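You operate a simulated robot arm through the tools that you are given. There is no shell and no other tool. Be economical: measure what you need, move in short steps, check, and stop when the job is done.

You run a simulated robot arm. Do the job below in one go: nothing can be reset, and whatever is moved stays where it is left.

Task
Line up on tone: phones knob to 0, tone in, main fader to four green lamps, tone out.

Only the result counts: the job must be done as asked and must still hold three seconds after the hand-in. Knocking over, shifting, dropping, spilling or breaking anything else fails it.

Robot
A 7-joint arm with a two-finger parallel gripper, fixed in place. Base frame: the origin is at the foot of the arm, x ahead of it, y to its left, z up. Readings come in mm, degrees, newtons and seconds.
With the tool pointing down near the work surface it reaches from about 240 to 680 mm from the base axis. Its first joint turns from -66.0 to 66.0 degrees. Payload 2.4 kg.
Tool frame: the origin (TCP) lies between the finger pads and is the grasp point; the fingertips stand 30 mm ahead of it; z points along the fingers, y is the line along which they close. The gripper opens to 94 mm. The fingers are 28 mm wide and 10 mm thick; the gripper's body (50 by 96 mm) begins 55 mm behind the TCP.
Orientation is that of the tool frame in the base frame, as [roll, pitch, yaw] about the fixed x, y, z axes, in that order (R = Rz(yaw) Ry(pitch) Rx(roll)). With the fingers straight down and closing along the base's y, the tool's x points along the base's -x, its y along +y and its z along -z.

Tools
- The arm moves only by the tool arm_command. Its argument "series" is text: rows parted by semicolons, each of 6 numbers parted by spaces: the shift along the tool's x, y, z in units of 250 mm (1.0 is 250 mm), then the turn, a rotation vector about the tool's x, y, z in units of 180 degrees (1.0 is 180 degrees). In form: x y z wx wy wz; .... A call has 1 to 10 rows; each row is the pose to reach, as a shift and turn from the pose commanded when the call began, along the tool's axes at that moment. "claw" is the finger opening in mm, from 0 to 94, set as the call begins (left out, the last holds). A call with a number of a shift or a turn outside -1 to 1 is refused whole. Rows are played at 5 a second. More than 50 mm and 8.6 degrees between two rows, or a gripper value outside its range, and nothing of the call is played. Where a pose cannot be reached the arm comes as near as it can. A force on the tool above 40 N (or 10 N above the force at the start of the call, whichever is more), or a blocked arm, ends the call early, and 0.2 s more pass. The fingers move at their own pace (about 153 mm/s each) and stop on an object; they squeeze with about 28 N. The grip force told is the motor's: it shows also when the fingers shut on nothing. Time passes only in rows, and 0.2 s behind the last, so rows that repeat a pose let the fingers close. It gives the time, the measured TCP pose, the force on the tool (base axes), the opening and the grip force at its end, in the units of the frame above (readings bear some noise), with the torque about the TCP (base axes, N m) and any sound that the robot's microphone picked up.
- Cameras (640 x 400 px; columns grow to the right, rows downward): "scene" is fixed at [5.4, 442.2, 1471.4]; the picture's right is [-0.95, -0.32, 0.00], its down [-0.14, 0.42, -0.89] and it looks along [0.28, -0.85, -0.45] (base axes); focal length 330 px, centre (320, 200). "wrist" rides on the gripper at [76, 14, -103] in the tool frame; the picture's right is [-0.18, 0.98, 0.00], its down [-0.75, -0.14, -0.64] and it looks along [-0.63, -0.12, 0.77] (tool axes); focal length 243 px, centre (320, 200). There is no depth. A picture from a camera that has moved, and an enlarged one, comes with that camera's place and axes in the base frame and with its lens. The place of the scene camera against the robot may be out by one fixed shift of up to 25 mm in any direction.
- get_image(camera): a new picture of that camera. The clock stands still meanwhile.
- enlarge(camera, box): a new picture of the part [left, top, right, bottom] of that camera's present view, enlarged. The clock stands still meanwhile.
- hand_in(): hands the job in; it is judged then, once.

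Work in short steps. Places have to be worked out from the pictures, the camera data and where the tool is seen: move nearer, look again, correct. Check each grasp and each placing, and mend what went wrong. You have 120 turns and 64 pictures in all, those below and enlarged ones among them. Open the gripper and draw the arm clear of the work before you hand the job in, unless the task says otherwise; then end with one line.

The tools are called as name(argument=value, ...) on one line, values as JSON. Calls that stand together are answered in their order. arm_command: Moves the arm, as the interface text tells. Its arguments: {"type":"object","properties":{"series":{"type":"string"},"claw":{"type":"number"}},"required":["series"]} The other tools are called the same way: get_image (camera) takes a picture; enlarge (camera, box) takes an enlarged picture of a part of a camera's view; hand_in () hands the job in.

At the start:

```text
clock: 0.0
tool_pos: [208.5, -239.9, 1168.4]
tool_rot: [-179.9, 0.0, 179.9]
ft_force: [0.1, 0.3, 0.7]
wrist_torque: [-0.01, -0.03, -0.01]
grip_width: 93.8
grasp_force: 0.1
```

scene: 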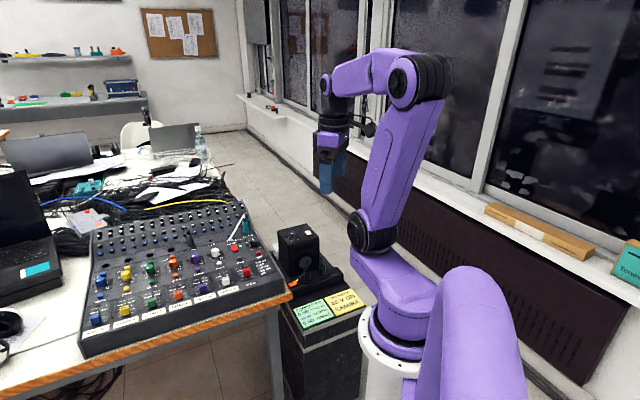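
wrist: 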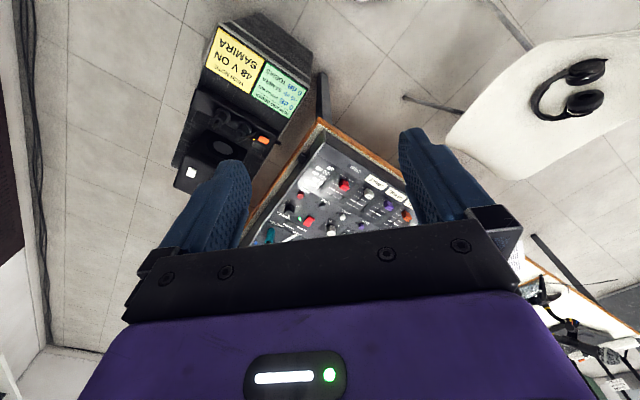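

The mixer is on the table to the left of the scene picture. I enlarge its parts and the notes to find the controls.

enlarge(camera="scene", box=[180, 190, 300, 310])

enlarge(camera="scene", box=[70, 190, 200, 350])

enlarge(camera="scene", box=[270, 220, 370, 340])

enlarge(camera="wrist", box=[230, 110, 430, 250])

```text
3.33 times, centred on (240, 250) of scene
camera zoom: at [5.4, 442.2, 1471.4], right [-0.95, -0.32, 0.0], down [-0.14, 0.42, -0.89], along [0.28, -0.85, -0.45], focal length 1101 px, centre (587, 33)
```

zoom: 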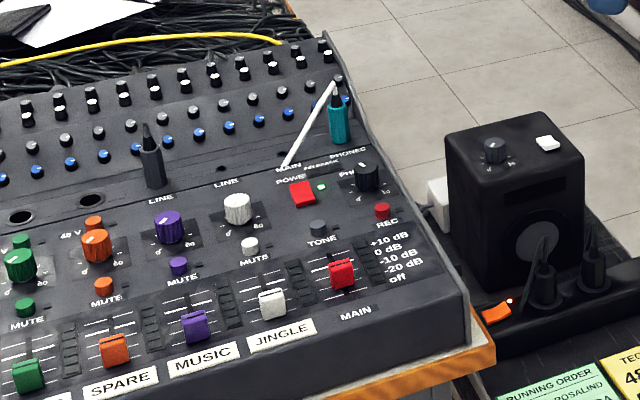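

```text
2.50 times, centred on (135, 270) of scene
camera zoom: at [5.4, 442.2, 1471.4], right [-0.95, -0.32, 0.0], down [-0.14, 0.42, -0.89], along [0.28, -0.85, -0.45], focal length 826 px, centre (782, 25)
```

zoom: 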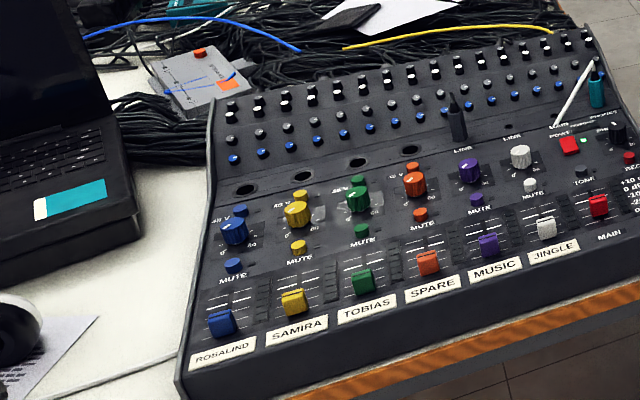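

```text
3.33 times, centred on (320, 280) of scene
camera zoom: at [5.4, 442.2, 1471.4], right [-0.95, -0.32, 0.0], down [-0.14, 0.42, -0.89], along [0.28, -0.85, -0.45], focal length 1101 px, centre (320, -67)
```

zoom: 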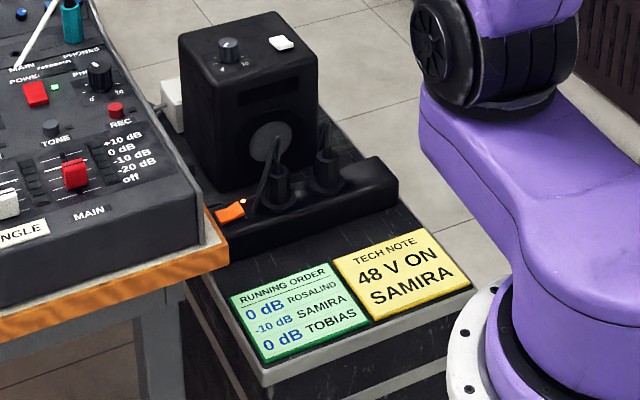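

```text
2.86 times, centred on (330, 180) of wrist
camera zoom: at [131.5, -225.7, 1270.7], right [0.18, 0.98, 0.0], down [0.75, -0.14, 0.64], along [0.63, -0.12, -0.77], focal length 693 px, centre (291, 257)
```

zoom: 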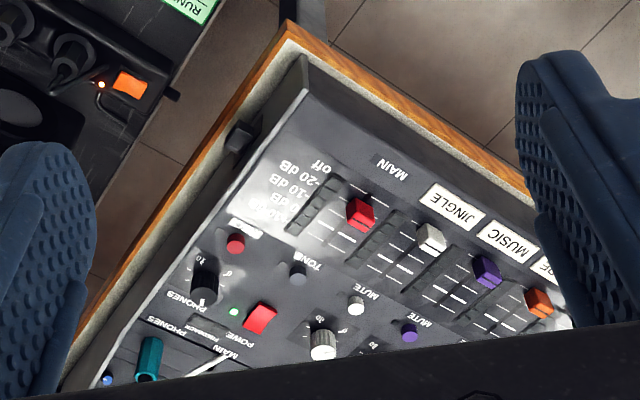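

Matching the main fader in both views puts it near (455, -232, 837), with the operator's side towards -x/+y. I move the hand above it at z about 1010 for a closer look.

arm_command(series="-0.124 0.0086 0.09 0 0 0; -0.248 0.017 0.18 0 0 0; -0.372 0.026 0.27 0 0 0; -0.496 0.034 0.36 0 0 0; -0.62 0.043 0.45 0 0 0; -0.744 0.052 0.54 0 0 0; -0.868 0.06 0.632 0 0 0; -0.868 0.06 0.632 0 0 0", claw=94)

get_image(camera="wrist")

```text
clock: 1.8
tool_pos: [425.6, -225.2, 1011.8]
tool_rot: [180.0, 0.0, 180.0]
ft_force: [1.0, -0.5, 0.5]
wrist_torque: [0.02, 0.0, 0.03]
grip_width: 94.0
grasp_force: 0.0
```

```text
57 pictures are left
camera wrist: at [348.3, -210.8, 1113.3], right [0.18, 0.98, 0.0], down [0.75, -0.14, 0.64], along [0.63, -0.12, -0.77], focal length 243 px, centre (320, 200)
```

wrist: 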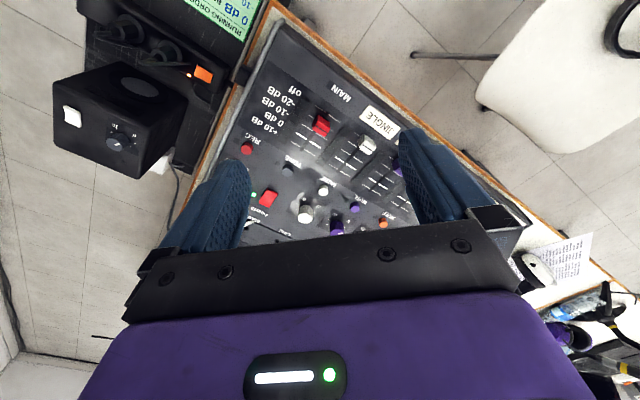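

The main fader shows at about (321,123), which fits (460, -231). I enlarge that area to read the meter, the fader and the knob.

enlarge(camera="wrist", box=[225, 60, 385, 160])

enlarge(camera="wrist", box=[230, 130, 390, 240])

```text
4.00 times, centred on (305, 110) of wrist
camera zoom: at [348.3, -210.8, 1113.3], right [0.18, 0.98, 0.0], down [0.75, -0.14, 0.64], along [0.63, -0.12, -0.77], focal length 970 px, centre (380, 560)
```

zoom: 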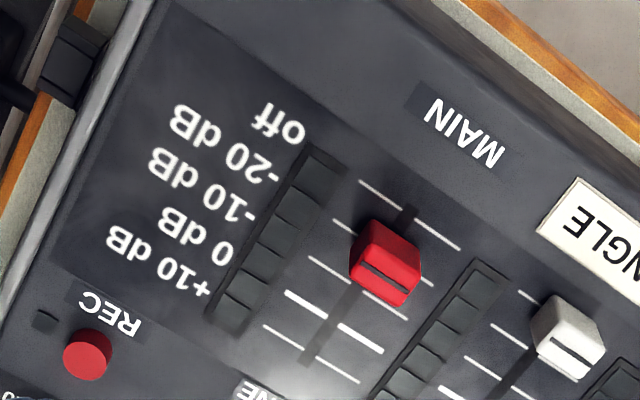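

```text
3.64 times, centred on (310, 185) of wrist
camera zoom: at [348.3, -210.8, 1113.3], right [0.18, 0.98, 0.0], down [0.75, -0.14, 0.64], along [0.63, -0.12, -0.77], focal length 882 px, centre (356, 254)
```

zoom: 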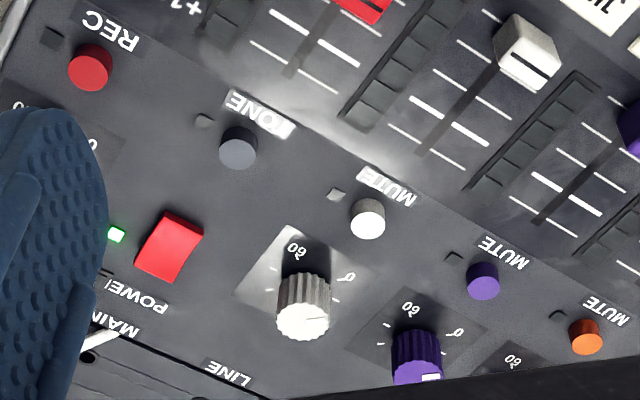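

The slot runs along about (0.72, -0.69), so the panel is turned roughly 44°. Meter scale marks are off, -20, -10, 0 (thick) and +10. I yaw the hand to face the panel squarely and go above the phones knob near (497, -364, 850).

arm_command(series="-0.033 -0.079 0 0 0 0.0407; -0.067 -0.159 0 0 0 0.0814; -0.1 -0.238 0 0 0 0.1222; -0.133 -0.317 0 0 0 0.163; -0.167 -0.397 0 0 0 0.2037; -0.2 -0.476 0 0 0 0.2444; -0.2 -0.476 0 0 0 0.2444")

get_image(camera="wrist")

enlarge(camera="wrist", box=[240, 60, 400, 170])

```text
clock: 3.4
tool_pos: [475.8, -344.8, 1010.7]
tool_rot: [180.0, 0.1, 135.9]
ft_force: [0.8, -0.4, -0.3]
wrist_torque: [0.02, 0.0, -0.05]
grip_width: 93.9
grasp_force: 0.0
```

```text
54 pictures are left
camera wrist: at [429.7, -282.2, 1112.7], right [0.82, 0.58, 0.0], down [0.44, -0.63, 0.64], along [0.37, -0.52, -0.77], focal length 243 px, centre (320, 200)
```

wrist: 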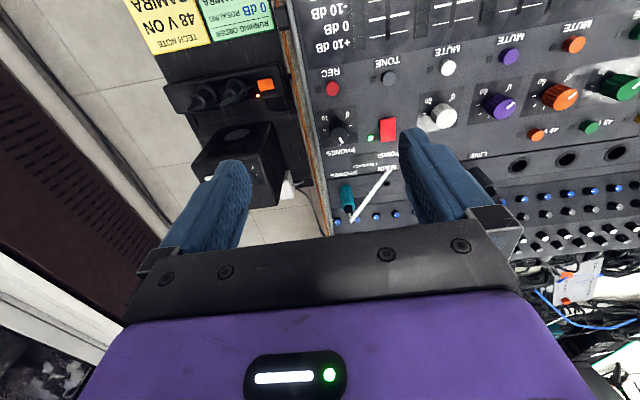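

```text
3.64 times, centred on (320, 115) of wrist
camera zoom: at [429.7, -282.2, 1112.7], right [0.82, 0.58, 0.0], down [0.44, -0.63, 0.64], along [0.37, -0.52, -0.77], focal length 882 px, centre (320, 509)
```

zoom: 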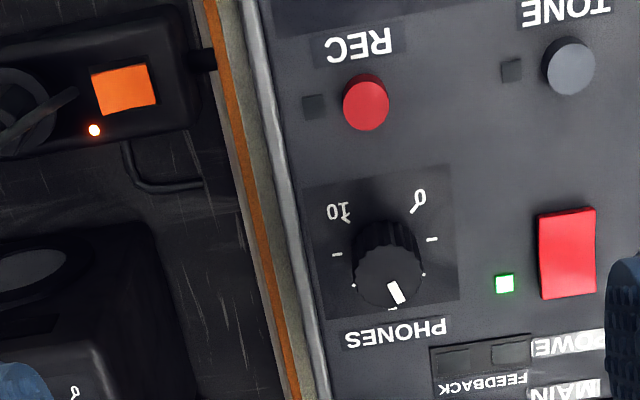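

The phones knob's pointer is near mid-scale and needs about 125–130° counter-clockwise from above to reach 0. Knob top is near (520, -371, 845). I turn the hand so the fingers close along the slot direction, where there is room, and come over the knob.

arm_command(series="-0.02 0.005 0.02 0 0 0.045; -0.04 0.01 0.04 0 0 0.09; -0.06 0.015 0.06 0 0 0.135; -0.08 0.019 0.08 0 0 0.18; -0.1 0.024 0.1 0 0 0.225; -0.12 0.029 0.12 0 0 0.27; -0.14 0.034 0.14 0 0 0.315; -0.16 0.038 0.16 0 0 0.36; -0.18 0.043 0.18 0 0 0.405; -0.199 0.048 0.2 0 0 0.45")

arm_command(series="0 0 0 0 0 0.045; 0 0 0 0 0 0.045")

get_image(camera="wrist")

```text
clock: 5.6
tool_pos: [519.1, -370.4, 958.1]
tool_rot: [179.9, 0.0, 54.9]
ft_force: [0.1, -0.3, 0.3]
wrist_torque: [0.0, -0.01, -0.01]
grip_width: 93.8
grasp_force: 0.0
```

```text
clock: 6.2
tool_pos: [518.7, -370.3, 959.7]
tool_rot: [-180.0, 0.0, 46.8]
ft_force: [-0.6, 0.6, 0.0]
wrist_torque: [0.0, 0.0, -0.03]
grip_width: 94.3
grasp_force: 0.0
```

```text
52 pictures are left
camera wrist: at [581.4, -323.7, 1061.5], right [0.59, -0.81, 0.0], down [-0.62, -0.45, 0.64], along [-0.52, -0.38, -0.77], focal length 243 px, centre (320, 200)
```

wrist: 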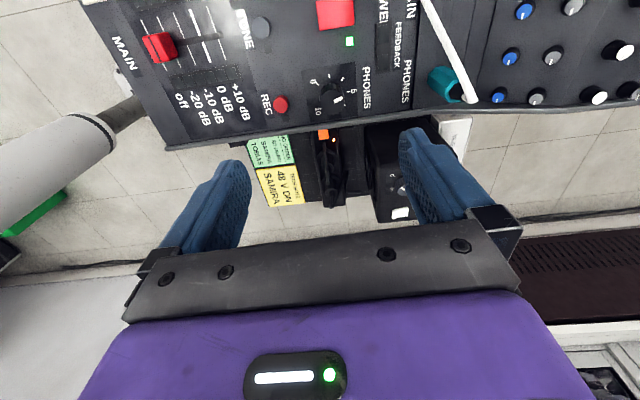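

The knob sits near pixel (331,97). Combining this with the earlier ray suggests about (527, -376, 822), so I enlarge for accurate pixels.

enlarge(camera="wrist", box=[260, 50, 420, 150])

```text
4.00 times, centred on (340, 100) of wrist
camera zoom: at [581.4, -323.7, 1061.5], right [0.59, -0.81, 0.0], down [-0.62, -0.45, 0.64], along [-0.52, -0.38, -0.77], focal length 970 px, centre (240, 600)
```

zoom: 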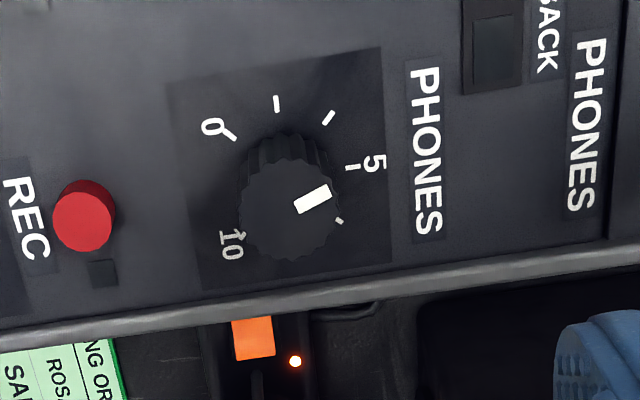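

Triangulating gives the knob top at (527.4, -377.6, 827), diameter about 23 mm, height about 20 mm. The pointer must turn about 120° counter-clockwise. I centre over it and come down to just above with the claw at 44 mm.

arm_command(series="0.0026 0.0454 0 0 0 0; 0.0026 0.0454 0.14 0 0 0; 0.0026 0.0454 0.28 0 0 0; 0.0026 0.0454 0.391 0 0 0; 0.0026 0.0454 0.391 0 0 0", claw=44)

get_image(camera="wrist")

enlarge(camera="scene", box=[180, 190, 300, 290])

```text
clock: 7.4
tool_pos: [529.0, -378.3, 861.8]
tool_rot: [-180.0, -0.1, 47.0]
ft_force: [-0.1, 0.0, -0.6]
wrist_torque: [-0.02, 0.02, 0.01]
grip_width: 43.7
grasp_force: 0.0
```

```text
50 pictures are left
camera wrist: at [591.2, -332.0, 964.9], right [0.59, -0.81, 0.0], down [-0.62, -0.45, 0.64], along [-0.52, -0.38, -0.77], focal length 243 px, centre (320, 200)
```

wrist: 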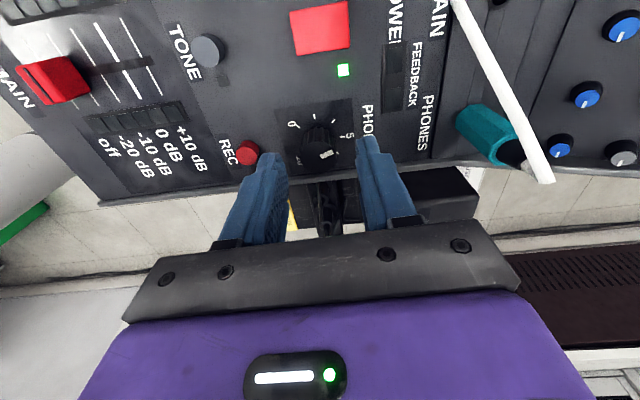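

```text
4.00 times, centred on (240, 240) of scene
camera zoom: at [5.4, 442.2, 1471.4], right [-0.95, -0.32, 0.0], down [-0.14, 0.42, -0.89], along [0.28, -0.85, -0.45], focal length 1321 px, centre (640, 40)
```

zoom: 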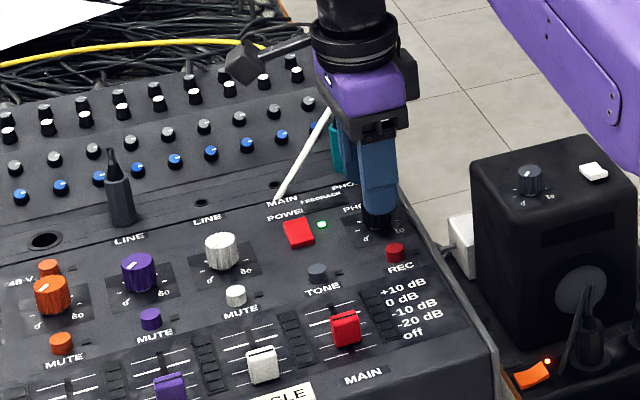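

The knob appears between the fingertips but I need its exact place, so I enlarge this nearer view.

enlarge(camera="wrist", box=[240, 90, 400, 190])

```text
4.00 times, centred on (320, 140) of wrist
camera zoom: at [591.2, -332.0, 964.9], right [0.59, -0.81, 0.0], down [-0.62, -0.45, 0.64], along [-0.52, -0.38, -0.77], focal length 970 px, centre (320, 440)
```

zoom: 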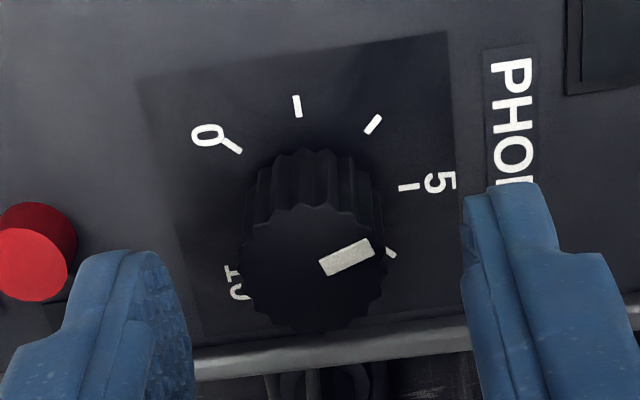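

Two rays agree: knob top at (526.5, -378, 826), diameter 23 mm, panel near z 805. I lower the tips to about z 812 and then close on the knob.

arm_command(series="-0.006 -0.008 0 0 0 0; -0.006 -0.008 0.04 0 0 0; -0.006 -0.008 0.079 0 0 0; -0.006 -0.008 0.079 0 0 0")

arm_command(series="0 0 0 0 0 0; 0 0 0 0 0 0; 0 0 0 0 0 0", claw=15)

```text
clock: 8.4
tool_pos: [524.8, -377.0, 843.0]
tool_rot: [-180.0, 0.0, 46.9]
ft_force: [0.8, 0.5, 0.0]
wrist_torque: [0.03, 0.01, 0.01]
grip_width: 44.1
grasp_force: 0.0
```

```text
clock: 9.2
tool_pos: [527.6, -377.8, 843.2]
tool_rot: [179.7, 0.1, 46.9]
ft_force: [14.8, -13.3, -10.5]
wrist_torque: [-0.02, -0.16, 0.02]
grip_width: 24.2
grasp_force: 45.3
```

Grip is at 24 mm with about 20 N of side load, so I shift the command 2.5 mm along +y to relieve it. Then I start turning the knob counter-clockwise, 8° first to check.

arm_command(series="0 0.01 0 0 0 0; 0 0.01 0 0 0 0; 0 0.01 0 0 0 -0.022; 0 0.01 0 0 0 -0.045; 0 0.01 0 0 0 -0.045")

```text
clock: 10.4
tool_pos: [526.9, -378.7, 844.1]
tool_rot: [-180.0, 0.0, 55.1]
ft_force: [-1.5, 0.5, 9.6]
wrist_torque: [-0.17, 0.2, 0.0]
grip_width: 24.0
grasp_force: 45.7
```

The side load is gone and the knob turned 8° with the hand. I carry on for another 80°.

arm_command(series="0 0 0 0 0 -0.045; 0 0 0 0 0 -0.09; 0 0 0 0 0 -0.135; 0 0 0 0 0 -0.18; 0 0 0 0 0 -0.225; 0 0 0 0 0 -0.27; 0 0 0 0 0 -0.315; 0 0 0 0 0 -0.36; 0 0 0 0 0 -0.405; 0 0 0 0 0 -0.45")

enlarge(camera="wrist", box=[240, 90, 400, 190])

```text
clock: 12.6
tool_pos: [526.6, -379.4, 843.0]
tool_rot: [180.0, -0.1, 136.2]
ft_force: [-14.7, 8.5, 14.5]
wrist_torque: [-0.08, 0.02, -0.02]
grip_width: 24.0
grasp_force: 45.0
```

```text
4.00 times, centred on (320, 140) of wrist
camera zoom: at [481.6, -315.3, 945.5], right [0.81, 0.58, 0.0], down [0.45, -0.62, 0.64], along [0.37, -0.52, -0.77], focal length 970 px, centre (320, 440)
```

zoom: 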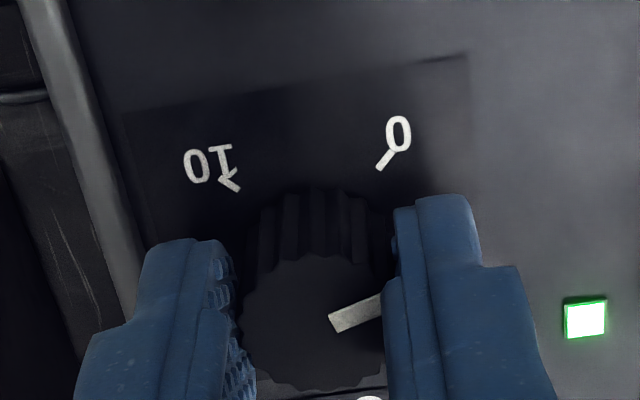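

The pointer follows the grip; the 0 tick is still about 26–30° ahead. I ease the side load and turn a further 28°.

arm_command(series="0.006 0 -0.003 0 0 0; 0.006 0 -0.003 0 0 -0.039; 0.006 0 -0.003 0 0 -0.078; 0.006 0 -0.003 0 0 -0.117; 0.006 0 -0.003 0 0 -0.155; 0.006 0 -0.003 0 0 -0.155")

enlarge(camera="wrist", box=[240, 90, 400, 190])

```text
clock: 14.0
tool_pos: [527.8, -378.8, 842.2]
tool_rot: [-180.0, 0.1, 164.0]
ft_force: [10.9, -9.6, -20.0]
wrist_torque: [-0.28, -1.03, 0.01]
grip_width: 24.4
grasp_force: 45.2
```

```text
4.00 times, centred on (320, 140) of wrist
camera zoom: at [457.0, -343.2, 945.1], right [0.45, 0.89, 0.0], down [0.68, -0.34, 0.64], along [0.58, -0.29, -0.76], focal length 970 px, centre (320, 440)
```

zoom: 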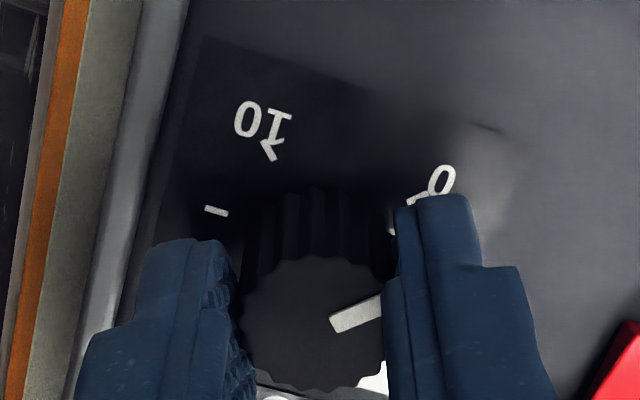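

The pointer now looks parallel to the 0 tick. I release, rise and check from above.

arm_command(series="0 0 0 0 0 0; 0 0 0 0 0 0; 0 0 -0.1 0 0 0; 0 0 -0.28 0 0 0; 0 0 -0.4 0 0 0; 0 0 -0.4 0 0 0", claw=40)

enlarge(camera="wrist", box=[240, 50, 400, 150])

```text
clock: 15.4
tool_pos: [526.1, -375.5, 942.1]
tool_rot: [-180.0, -0.1, 163.9]
ft_force: [-0.3, 0.5, 0.2]
wrist_torque: [0.0, -0.01, 0.0]
grip_width: 40.1
grasp_force: 0.0
```

```text
4.00 times, centred on (320, 100) of wrist
camera zoom: at [456.3, -342.5, 1045.1], right [0.45, 0.89, 0.0], down [0.69, -0.34, 0.64], along [0.57, -0.29, -0.77], focal length 970 px, centre (320, 600)
```

zoom: 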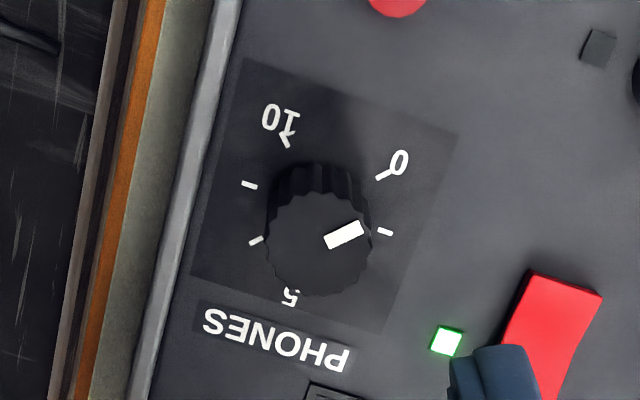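

The pointer and the 0 tick now agree within a few degrees. I zoom in further to be sure.

enlarge(camera="wrist", box=[296, 80, 344, 126])

```text
8.70 times, centred on (320, 103) of wrist
camera zoom: at [456.3, -342.5, 1045.1], right [0.45, 0.89, 0.0], down [0.69, -0.34, 0.64], along [0.57, -0.29, -0.77], focal length 2110 px, centre (320, 1044)
```

zoom: 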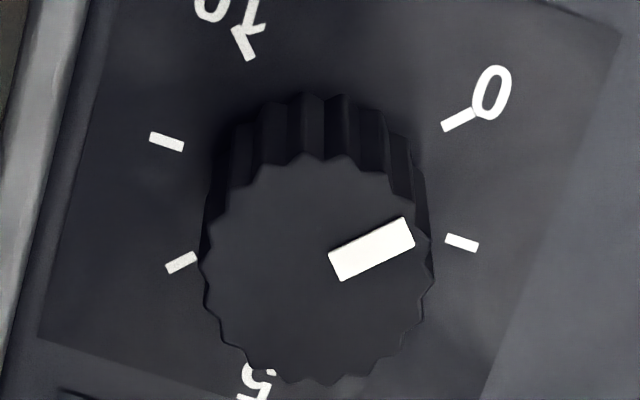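

The pointer is on 0 within a few degrees, perhaps slightly short. I regrip and nudge about 3.5° more, feeling for a stop.

arm_command(series="-0.005 -0.0056 0.15 0 0 0; -0.005 -0.0056 0.3 0 0 0; -0.005 -0.0056 0.398 0 0 0; -0.005 -0.0056 0.398 0 0 0")

arm_command(series="0 0 0 0 0 0; 0 0 0 0 0 0; 0 0 0 0 0 0; 0 0 0 0 0 -0.01; 0 0 0 0 0 -0.02; 0 0 0 0 0 -0.02", claw=15)

```text
clock: 16.4
tool_pos: [526.8, -379.7, 844.9]
tool_rot: [179.9, 0.0, 163.9]
ft_force: [0.2, 1.2, -0.2]
wrist_torque: [0.0, 0.02, -0.01]
grip_width: 40.1
grasp_force: 0.0
```

```text
clock: 17.8
tool_pos: [526.8, -378.8, 844.3]
tool_rot: [180.0, 0.1, 167.4]
ft_force: [4.2, 5.9, 2.4]
wrist_torque: [0.17, -0.17, -0.7]
grip_width: 24.1
grasp_force: 44.8
```

A torque of -0.7 N m shows the knob is on its end stop at 0. I release and rise to check.

arm_command(series="0 0 0 0 0 0; 0 0 0 0 0 0; 0 0 -0.1 0 0 0; 0 0 -0.28 0 0 0; 0 0 -0.4 0 0 0; 0 0 -0.4 0 0 0", claw=40)

enlarge(camera="wrist", box=[250, 30, 410, 130])

```text
clock: 19.2
tool_pos: [527.3, -380.7, 944.2]
tool_rot: [-180.0, -0.1, 167.5]
ft_force: [0.4, 0.1, 0.3]
wrist_torque: [-0.01, -0.02, 0.01]
grip_width: 39.6
grasp_force: 0.0
```

```text
4.00 times, centred on (330, 80) of wrist
camera zoom: at [455.3, -349.7, 1046.6], right [0.39, 0.92, 0.0], down [0.71, -0.3, 0.64], along [0.59, -0.25, -0.77], focal length 970 px, centre (280, 680)
```

zoom: 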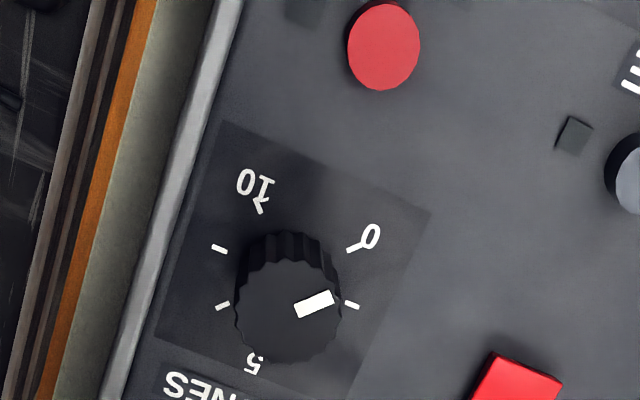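

The knob reads 0. The grey tone button works out at about (535.5, -294, 812); I move above it, squaring the hand to the panel.

arm_command(series="0.011 0.087 0.014 0 0 0.0438; 0.022 0.173 0.028 0 0 0.0876; 0.032 0.26 0.042 0 0 0.1314; 0.043 0.346 0.056 0 0 0.175; 0.043 0.346 0.056 0 0 0.175")

get_image(camera="wrist")

enlarge(camera="wrist", box=[240, 50, 400, 150])

```text
clock: 20.4
tool_pos: [535.3, -293.9, 929.8]
tool_rot: [180.0, 0.0, 135.9]
ft_force: [-0.2, -0.9, -1.4]
wrist_torque: [0.0, -0.01, 0.0]
grip_width: 39.9
grasp_force: 0.1
```

```text
42 pictures are left
camera wrist: at [490.2, -230.1, 1031.9], right [0.82, 0.58, 0.0], down [0.44, -0.63, 0.64], along [0.37, -0.52, -0.77], focal length 243 px, centre (320, 200)
```

wrist: 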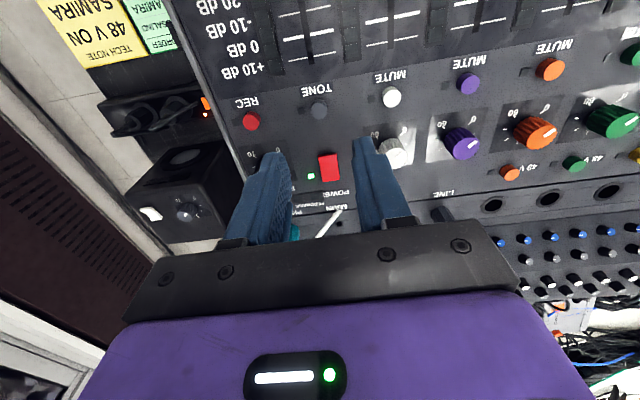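

```text
4.00 times, centred on (320, 100) of wrist
camera zoom: at [490.2, -230.1, 1031.9], right [0.82, 0.58, 0.0], down [0.44, -0.63, 0.64], along [0.37, -0.52, -0.77], focal length 970 px, centre (320, 600)
```

zoom: 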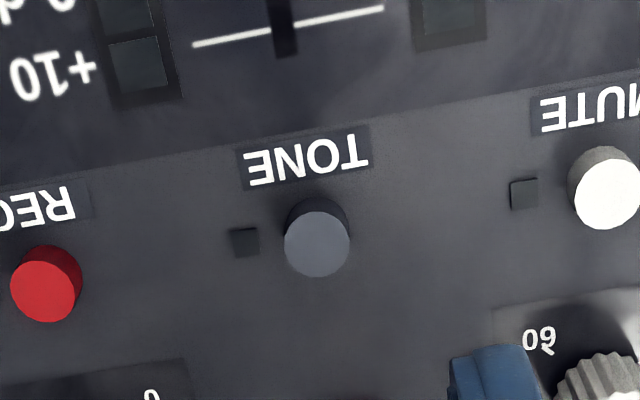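

The tone button's top is at (534.6, -292.8, 814), almost under the tool. I close the fingers and come down to just above it.

arm_command(series="0.005 0.001 0 0 0 0; 0.005 0.001 0.1 0 0 0; 0.005 0.001 0.22 0 0 0; 0.005 0.001 0.325 0 0 0; 0.005 0.001 0.325 0 0 0", claw=0)

get_image(camera="wrist")

```text
clock: 21.6
tool_pos: [536.5, -291.4, 848.8]
tool_rot: [179.9, 0.0, 136.1]
ft_force: [1.1, 0.0, -0.3]
wrist_torque: [0.01, -0.03, 0.0]
grip_width: 0.0
grasp_force: 28.3
```

```text
40 pictures are left
camera wrist: at [490.6, -228.1, 951.2], right [0.82, 0.58, 0.0], down [0.44, -0.62, 0.64], along [0.37, -0.52, -0.77], focal length 243 px, centre (320, 200)
```

wrist: 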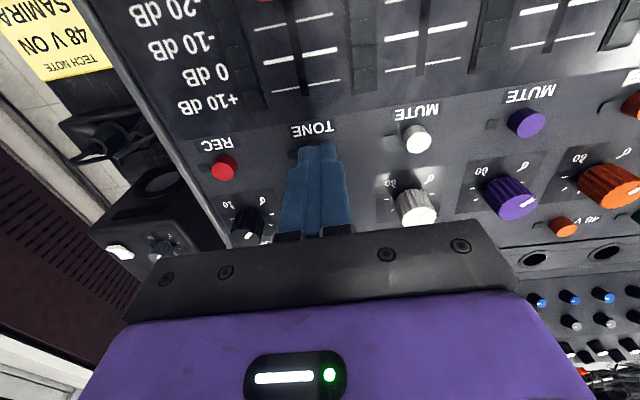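

The fingertips cover the tone button. I press down in small steps and lift again.

arm_command(series="0 0 0.008 0 0 0; 0 0 0.014 0 0 0; 0 0 0.02 0 0 0; 0 0 0.026 0 0 0; 0 0 0.032 0 0 0")

```text
clock: 22.8
tool_pos: [535.2, -292.6, 840.7]
tool_rot: [180.0, 0.0, 136.1]
ft_force: [0.8, -1.4, 1.4]
wrist_torque: [-0.02, 0.0, -0.04]
grip_width: 0.1
grasp_force: 27.7
```

Hardly any force yet with the tips near z 811. I go on down in small steps.

arm_command(series="0 0 0.004 0 0 0; 0 0 0.008 0 0 0; 0 0 0.012 0 0 0; 0 0 0.016 0 0 0")

enlarge(camera="wrist", box=[220, 50, 420, 180])

```text
clock: 23.8
tool_pos: [535.5, -293.1, 836.4]
tool_rot: [-179.9, -0.1, 135.9]
ft_force: [-0.3, 0.1, 2.0]
wrist_torque: [-0.02, -0.02, -0.02]
grip_width: 0.3
grasp_force: 28.3
heard: click
```

```text
3.08 times, centred on (320, 115) of wrist
camera zoom: at [489.1, -228.6, 938.7], right [0.81, 0.58, 0.0], down [0.44, -0.63, 0.64], along [0.37, -0.52, -0.77], focal length 746 px, centre (320, 462)
```

zoom: 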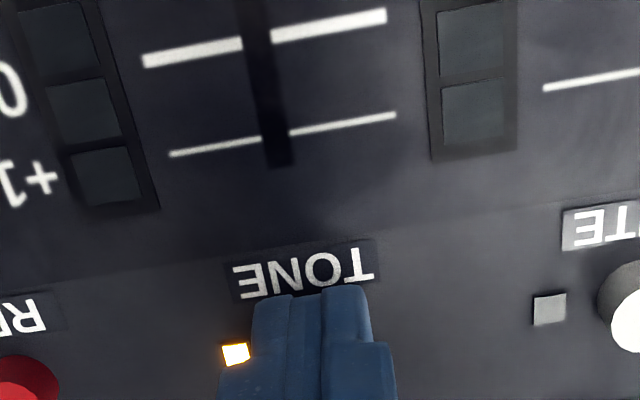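

A click, and the tone lamp is lit. I lift and go above the main fader to look at it and the meter.

arm_command(series="0 0 -0.1 0 0 0; 0 0 -0.24 0 0 0; 0 0 -0.36 0 0 0; 0.15 0 -0.38 0 0 0; 0.25 0 -0.38 0 0 0; 0.34 0 -0.38 0 0 0; 0.34 0 -0.38 0 0 0", claw=0)

arm_command(series="0 0 0 0 0 0; 0 0 0 0 0 0", claw=50)

get_image(camera="wrist")

enlarge(camera="wrist", box=[240, 50, 400, 150])

```text
clock: 25.4
tool_pos: [473.0, -232.1, 930.8]
tool_rot: [-180.0, 0.0, 135.9]
ft_force: [0.6, -0.5, -0.7]
wrist_torque: [0.02, 0.02, 0.01]
grip_width: 0.0
grasp_force: 28.1
```

```text
clock: 26.0
tool_pos: [473.3, -231.4, 930.9]
tool_rot: [-180.0, 0.0, 136.0]
ft_force: [-0.5, 0.3, -0.1]
wrist_torque: [-0.04, -0.01, 0.01]
grip_width: 50.2
grasp_force: 0.0
```

```text
38 pictures are left
camera wrist: at [427.4, -169.1, 1034.1], right [0.82, 0.58, 0.0], down [0.44, -0.62, 0.64], along [0.37, -0.52, -0.77], focal length 243 px, centre (320, 200)
```

wrist: 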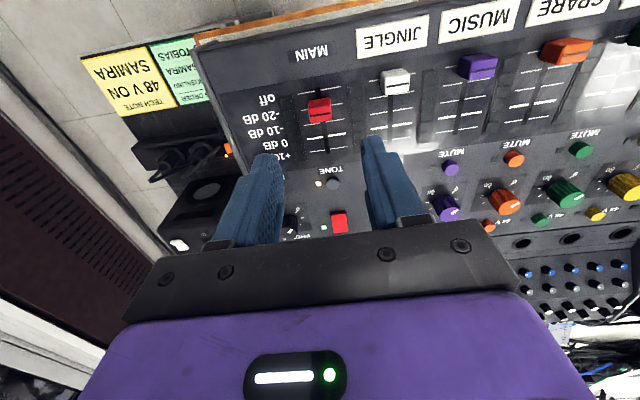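

```text
4.00 times, centred on (320, 100) of wrist
camera zoom: at [427.4, -169.1, 1034.1], right [0.82, 0.58, 0.0], down [0.44, -0.62, 0.64], along [0.37, -0.52, -0.77], focal length 970 px, centre (320, 600)
```

zoom: 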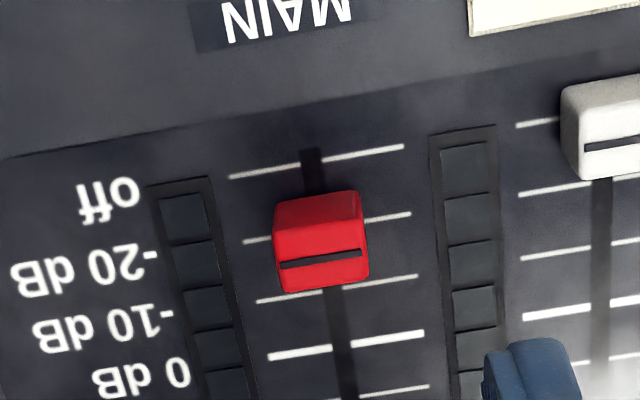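

The main meter, beside the dB scale, is dark with the fader near -20. Cap is at (472.5, -232.5), top at z about 828, about 20 mm wide. I lower the open fingers around it and close.

arm_command(series="0 0 0.15 0 0 0; 0 0 0.28 0 0 0; 0 0 0.344 0 0 0; 0 0 0.344 0 0 0")

arm_command(series="0 0 0 0 0 0; 0 0 0 0 0 0; 0 0 0 0 0 0", claw=10)

get_image(camera="wrist")

```text
clock: 27.0
tool_pos: [473.0, -232.7, 845.3]
tool_rot: [179.9, 0.1, 136.0]
ft_force: [-0.3, 0.1, -0.1]
wrist_torque: [0.01, -0.02, -0.02]
grip_width: 50.1
grasp_force: 0.0
```

```text
clock: 27.8
tool_pos: [474.1, -233.1, 845.2]
tool_rot: [-180.0, 0.0, 136.0]
ft_force: [4.3, 2.7, -4.1]
wrist_torque: [-0.03, -0.23, -0.34]
grip_width: 18.7
grasp_force: 45.1
```

```text
36 pictures are left
camera wrist: at [427.8, -169.3, 948.4], right [0.82, 0.58, 0.0], down [0.44, -0.63, 0.64], along [0.37, -0.52, -0.77], focal length 243 px, centre (320, 200)
```

wrist: 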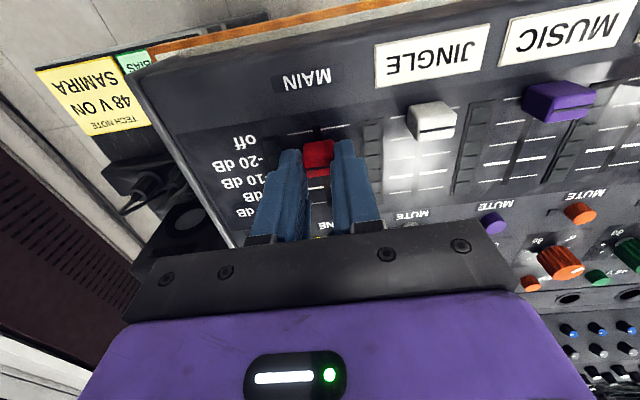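

The cap is held at 18.7 mm. I slide it 15 mm up the scale and look at the meter from the scene camera.

arm_command(series="-0.015 0 0 0 0 0; -0.03 0 0 0 0 0; -0.045 0 0 0 0 0; -0.06 0 0 0 0 0; -0.06 0 0 0 0 0")

enlarge(camera="scene", box=[220, 230, 300, 290])

enlarge(camera="wrist", box=[200, 110, 360, 210])

```text
clock: 29.0
tool_pos: [483.0, -243.4, 845.2]
tool_rot: [179.9, -0.1, 136.0]
ft_force: [-0.9, 1.4, 6.3]
wrist_torque: [0.41, 0.39, -0.29]
grip_width: 18.8
grasp_force: 44.2
```

```text
6.67 times, centred on (260, 260) of scene
camera zoom: at [5.2, 442.3, 1471.4], right [-0.95, -0.32, 0.0], down [-0.14, 0.42, -0.89], along [0.28, -0.85, -0.45], focal length 2202 px, centre (720, -200)
```

zoom: 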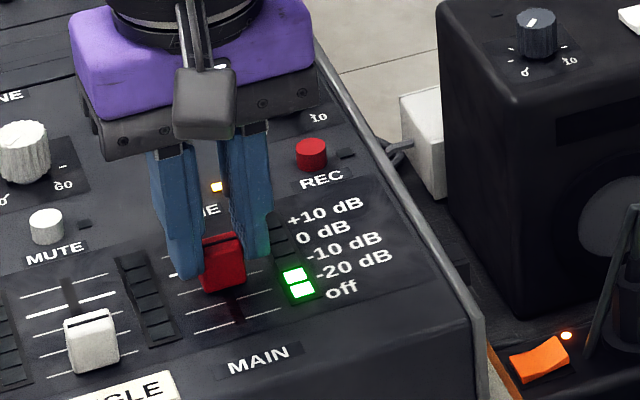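

```text
4.00 times, centred on (280, 160) of wrist
camera zoom: at [438.8, -180.2, 948.4], right [0.82, 0.58, 0.0], down [0.44, -0.63, 0.64], along [0.37, -0.52, -0.77], focal length 970 px, centre (480, 360)
```

zoom: 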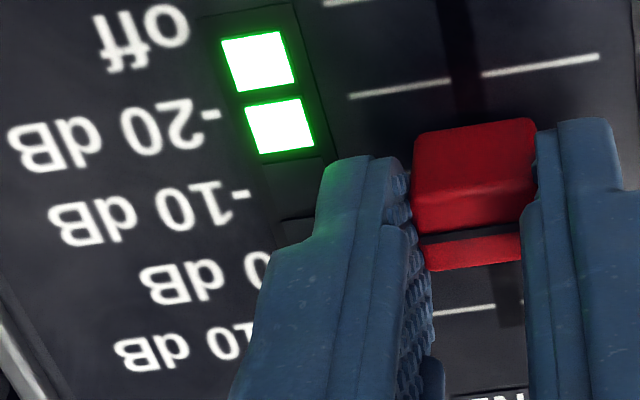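

Two green lamps are lit. I slide a further 8 mm up.

arm_command(series="-0.01 0 0 0 0 0; -0.02 0 0 0 0 0; -0.032 0 0 0 0 0; -0.032 0 0 0 0 0")

enlarge(camera="scene", box=[220, 230, 300, 290])

```text
clock: 30.0
tool_pos: [490.5, -249.5, 846.1]
tool_rot: [-179.9, 0.0, 136.0]
ft_force: [-4.0, -1.9, 1.7]
wrist_torque: [-0.2, -0.02, -0.28]
grip_width: 18.7
grasp_force: 45.5
```

```text
6.67 times, centred on (260, 260) of scene
camera zoom: at [5.3, 442.2, 1471.4], right [-0.95, -0.32, 0.0], down [-0.14, 0.42, -0.89], along [0.28, -0.85, -0.45], focal length 2202 px, centre (720, -200)
```

zoom: 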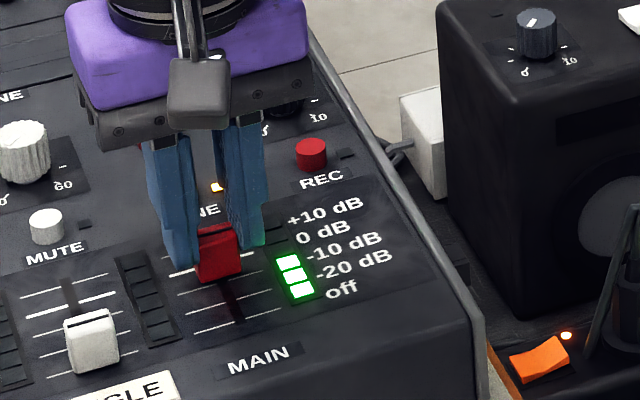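

Three green lamps. I slide 4 mm more.

arm_command(series="-0.008 0 0 0 0 0; -0.016 0 0 0 0 0; -0.016 0 0 0 0 0")

enlarge(camera="scene", box=[220, 230, 300, 290])

```text
clock: 30.8
tool_pos: [492.4, -252.8, 845.7]
tool_rot: [-180.0, 0.0, 136.0]
ft_force: [-6.0, -5.0, 1.1]
wrist_torque: [-0.17, 0.07, -0.31]
grip_width: 18.8
grasp_force: 45.4
```

```text
6.67 times, centred on (260, 260) of scene
camera zoom: at [5.2, 442.1, 1471.4], right [-0.95, -0.32, 0.0], down [-0.14, 0.42, -0.89], along [0.28, -0.85, -0.45], focal length 2202 px, centre (720, -200)
```

zoom: 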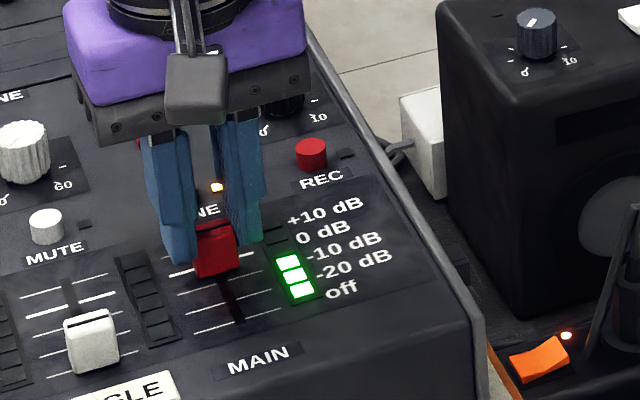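

Still three. Another 3.5 mm.

arm_command(series="-0.007 0 0 0 0 0; -0.014 0 0 0 0 0; -0.014 0 0 0 0 0")

enlarge(camera="scene", box=[230, 240, 280, 280])

```text
clock: 31.6
tool_pos: [495.0, -254.6, 845.6]
tool_rot: [-180.0, -0.1, 135.9]
ft_force: [-7.1, -5.3, 6.3]
wrist_torque: [0.02, 0.35, -0.28]
grip_width: 18.9
grasp_force: 44.8
```

```text
10.00 times, centred on (255, 260) of scene
camera zoom: at [5.1, 442.1, 1471.4], right [-0.95, -0.32, 0.0], down [-0.14, 0.42, -0.89], along [0.28, -0.85, -0.45], focal length 3302 px, centre (970, -400)
```

zoom: 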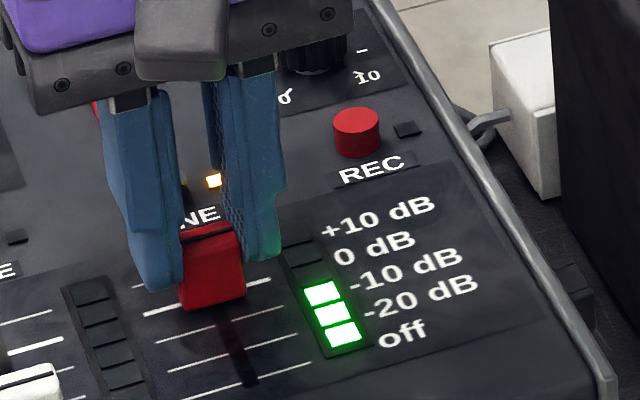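

Still three lamps, the fourth dark. Another 3 mm.

arm_command(series="-0.006 0 0 0 0 0; -0.012 0 0 0 0 0; -0.012 0 0 0 0 0")

enlarge(camera="scene", box=[230, 240, 280, 280])

```text
clock: 32.4
tool_pos: [497.4, -256.5, 845.8]
tool_rot: [180.0, 0.0, 136.1]
ft_force: [-8.6, -7.3, 6.6]
wrist_torque: [-0.21, 0.23, -0.29]
grip_width: 18.9
grasp_force: 45.0
```

```text
10.00 times, centred on (255, 260) of scene
camera zoom: at [5.1, 442.1, 1471.4], right [-0.95, -0.32, 0.0], down [-0.14, 0.42, -0.89], along [0.28, -0.85, -0.45], focal length 3302 px, centre (970, -400)
```

zoom: 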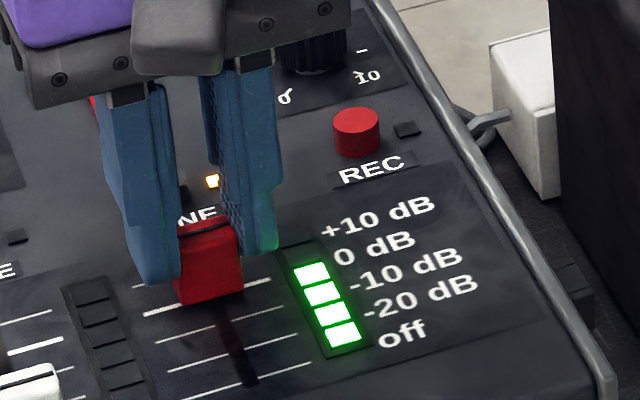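

Four green lamps, only just past the threshold. I add 2 mm for margin, easing the side load, then check.

arm_command(series="-0.004 -0.004 0 0 0 0; -0.008 -0.006 0 0 0 0; -0.008 -0.006 0 0 0 0")

enlarge(camera="scene", box=[230, 240, 280, 280])

```text
clock: 33.2
tool_pos: [497.5, -257.4, 846.4]
tool_rot: [180.0, 0.0, 136.1]
ft_force: [-0.4, -0.1, -2.5]
wrist_torque: [-0.02, 0.01, -0.32]
grip_width: 18.9
grasp_force: 45.0
```

```text
10.00 times, centred on (255, 260) of scene
camera zoom: at [5.4, 442.2, 1471.4], right [-0.95, -0.32, 0.0], down [-0.14, 0.42, -0.89], along [0.28, -0.85, -0.45], focal length 3302 px, centre (970, -400)
```

zoom: 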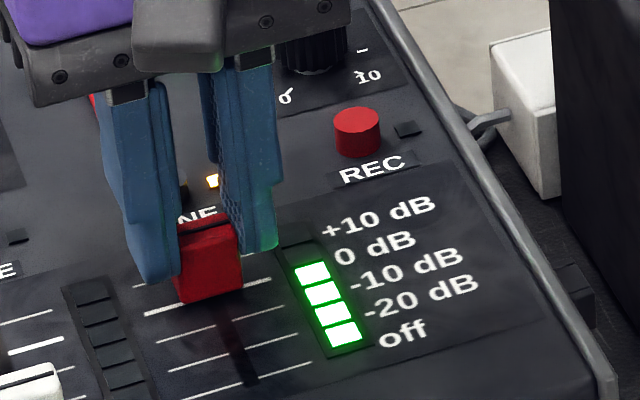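

Four lamps, the fifth dark, and no load on the tool. I release the cap, rise, and look again.

arm_command(series="0 0 0 0 0 0; 0 0 0 0 0 0; 0 0 -0.1 0 0 0; 0 0 -0.24 0 0 0; 0 0 -0.34 0 0 0; 0 0 -0.34 0 0 0", claw=46)

get_image(camera="wrist")

enlarge(camera="wrist", box=[240, 50, 400, 150])

```text
clock: 34.6
tool_pos: [497.5, -258.4, 930.4]
tool_rot: [180.0, 0.0, 135.9]
ft_force: [-0.3, 0.5, 0.3]
wrist_torque: [-0.02, 0.01, 0.01]
grip_width: 46.0
grasp_force: 0.1
```

```text
28 pictures are left
camera wrist: at [452.7, -194.2, 1033.7], right [0.81, 0.58, 0.0], down [0.44, -0.62, 0.64], along [0.37, -0.52, -0.77], focal length 243 px, centre (320, 200)
```

wrist: 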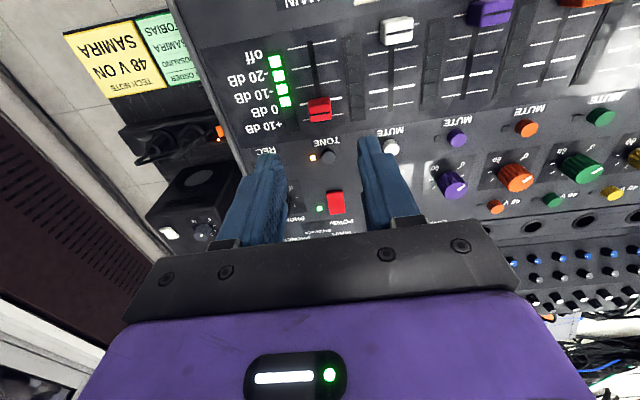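

```text
4.00 times, centred on (320, 100) of wrist
camera zoom: at [452.7, -194.2, 1033.7], right [0.81, 0.58, 0.0], down [0.44, -0.62, 0.64], along [0.37, -0.52, -0.77], focal length 970 px, centre (320, 600)
```

zoom: 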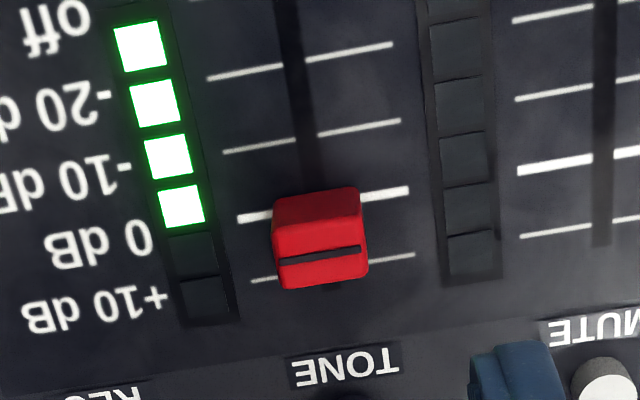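

The meter holds exactly four green lamps of six. Now tone out: I close the fingers, go back above the tone button at (535.5, -292.7) and descend to just above it.

arm_command(series="-0.1 0.004 0 0 0 0; -0.205 0.006 0 0 0 0; -0.205 0.006 0.12 0 0 0; -0.205 0.006 0.24 0 0 0; -0.205 0.006 0.326 0 0 0; -0.205 0.006 0.326 0 0 0", claw=0)

enlarge(camera="wrist", box=[220, 70, 420, 200])

```text
clock: 36.0
tool_pos: [536.7, -292.9, 848.6]
tool_rot: [-179.9, 0.0, 136.0]
ft_force: [0.2, 0.0, -0.5]
wrist_torque: [0.0, -0.04, 0.02]
grip_width: 0.0
grasp_force: 28.2
```

```text
3.08 times, centred on (320, 135) of wrist
camera zoom: at [490.9, -229.5, 950.6], right [0.82, 0.58, 0.0], down [0.44, -0.62, 0.64], along [0.37, -0.52, -0.77], focal length 746 px, centre (320, 400)
```

zoom: 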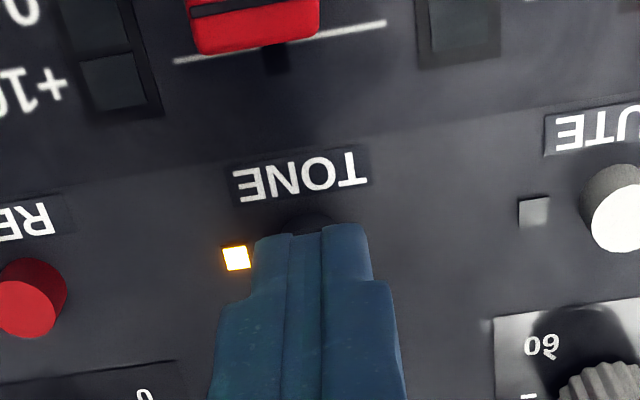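

The tips are over the button and clear of the fader. I press in small steps and listen for the click.

arm_command(series="0 0 0.012 0 0 0; 0 0 0.024 0 0 0; 0 0 0.032 0 0 0; 0 0 0.036 0 0 0; 0 0 0.04 0 0 0; 0 0 0.044 0 0 0; 0 0 0.048 0 0 0")

```text
clock: 37.6
tool_pos: [537.2, -293.0, 837.3]
tool_rot: [180.0, -0.1, 136.0]
ft_force: [-0.4, -0.9, 0.1]
wrist_torque: [-0.01, 0.02, 0.02]
grip_width: 0.1
grasp_force: 28.2
```

No click yet (a latched button sits a bit lower). I go on in 1 mm steps.

arm_command(series="0 0 0.004 0 0 0; 0 0 0.008 0 0 0")

enlarge(camera="wrist", box=[220, 50, 420, 180])

```text
clock: 38.2
tool_pos: [534.8, -293.7, 835.9]
tool_rot: [180.0, 0.0, 136.0]
ft_force: [-0.1, 1.9, 5.1]
wrist_torque: [0.05, 0.01, 0.01]
grip_width: 0.0
grasp_force: 27.9
```

```text
3.08 times, centred on (320, 115) of wrist
camera zoom: at [490.4, -229.5, 937.8], right [0.81, 0.58, 0.0], down [0.44, -0.62, 0.64], along [0.37, -0.52, -0.77], focal length 746 px, centre (320, 462)
```

zoom: 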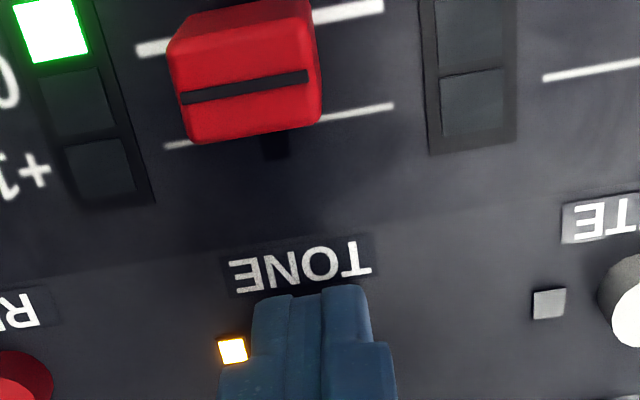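

Force is 5 N now, lamp still lit. A little further.

arm_command(series="0 0 0.004 0 0 0; 0 0 0.008 0 0 0")

```text
clock: 38.8
tool_pos: [535.1, -293.0, 833.9]
tool_rot: [-180.0, 0.1, 136.0]
ft_force: [-6.0, 2.8, 13.8]
wrist_torque: [0.07, 0.16, -0.02]
grip_width: 0.0
grasp_force: 28.1
```

13.8 N and no click. I press slightly more, still well within limits.

arm_command(series="0 0 0.003 0 0 0; 0 0 0.006 0 0 0; 0 0 0.006 0 0 0")

enlarge(camera="wrist", box=[220, 50, 420, 180])

```text
clock: 39.6
tool_pos: [535.8, -292.5, 833.0]
tool_rot: [179.9, 0.1, 136.0]
ft_force: [-3.9, 1.0, 19.9]
wrist_torque: [0.02, 0.1, -0.03]
grip_width: 0.0
grasp_force: 28.3
```

```text
3.08 times, centred on (320, 115) of wrist
camera zoom: at [490.5, -229.4, 934.9], right [0.82, 0.58, 0.0], down [0.44, -0.62, 0.64], along [0.37, -0.52, -0.77], focal length 746 px, centre (320, 462)
```

zoom: 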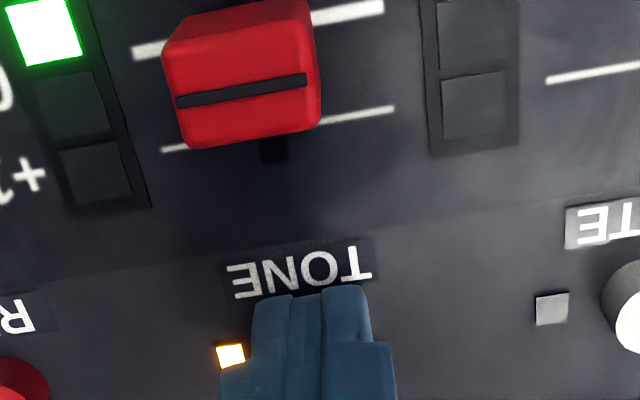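

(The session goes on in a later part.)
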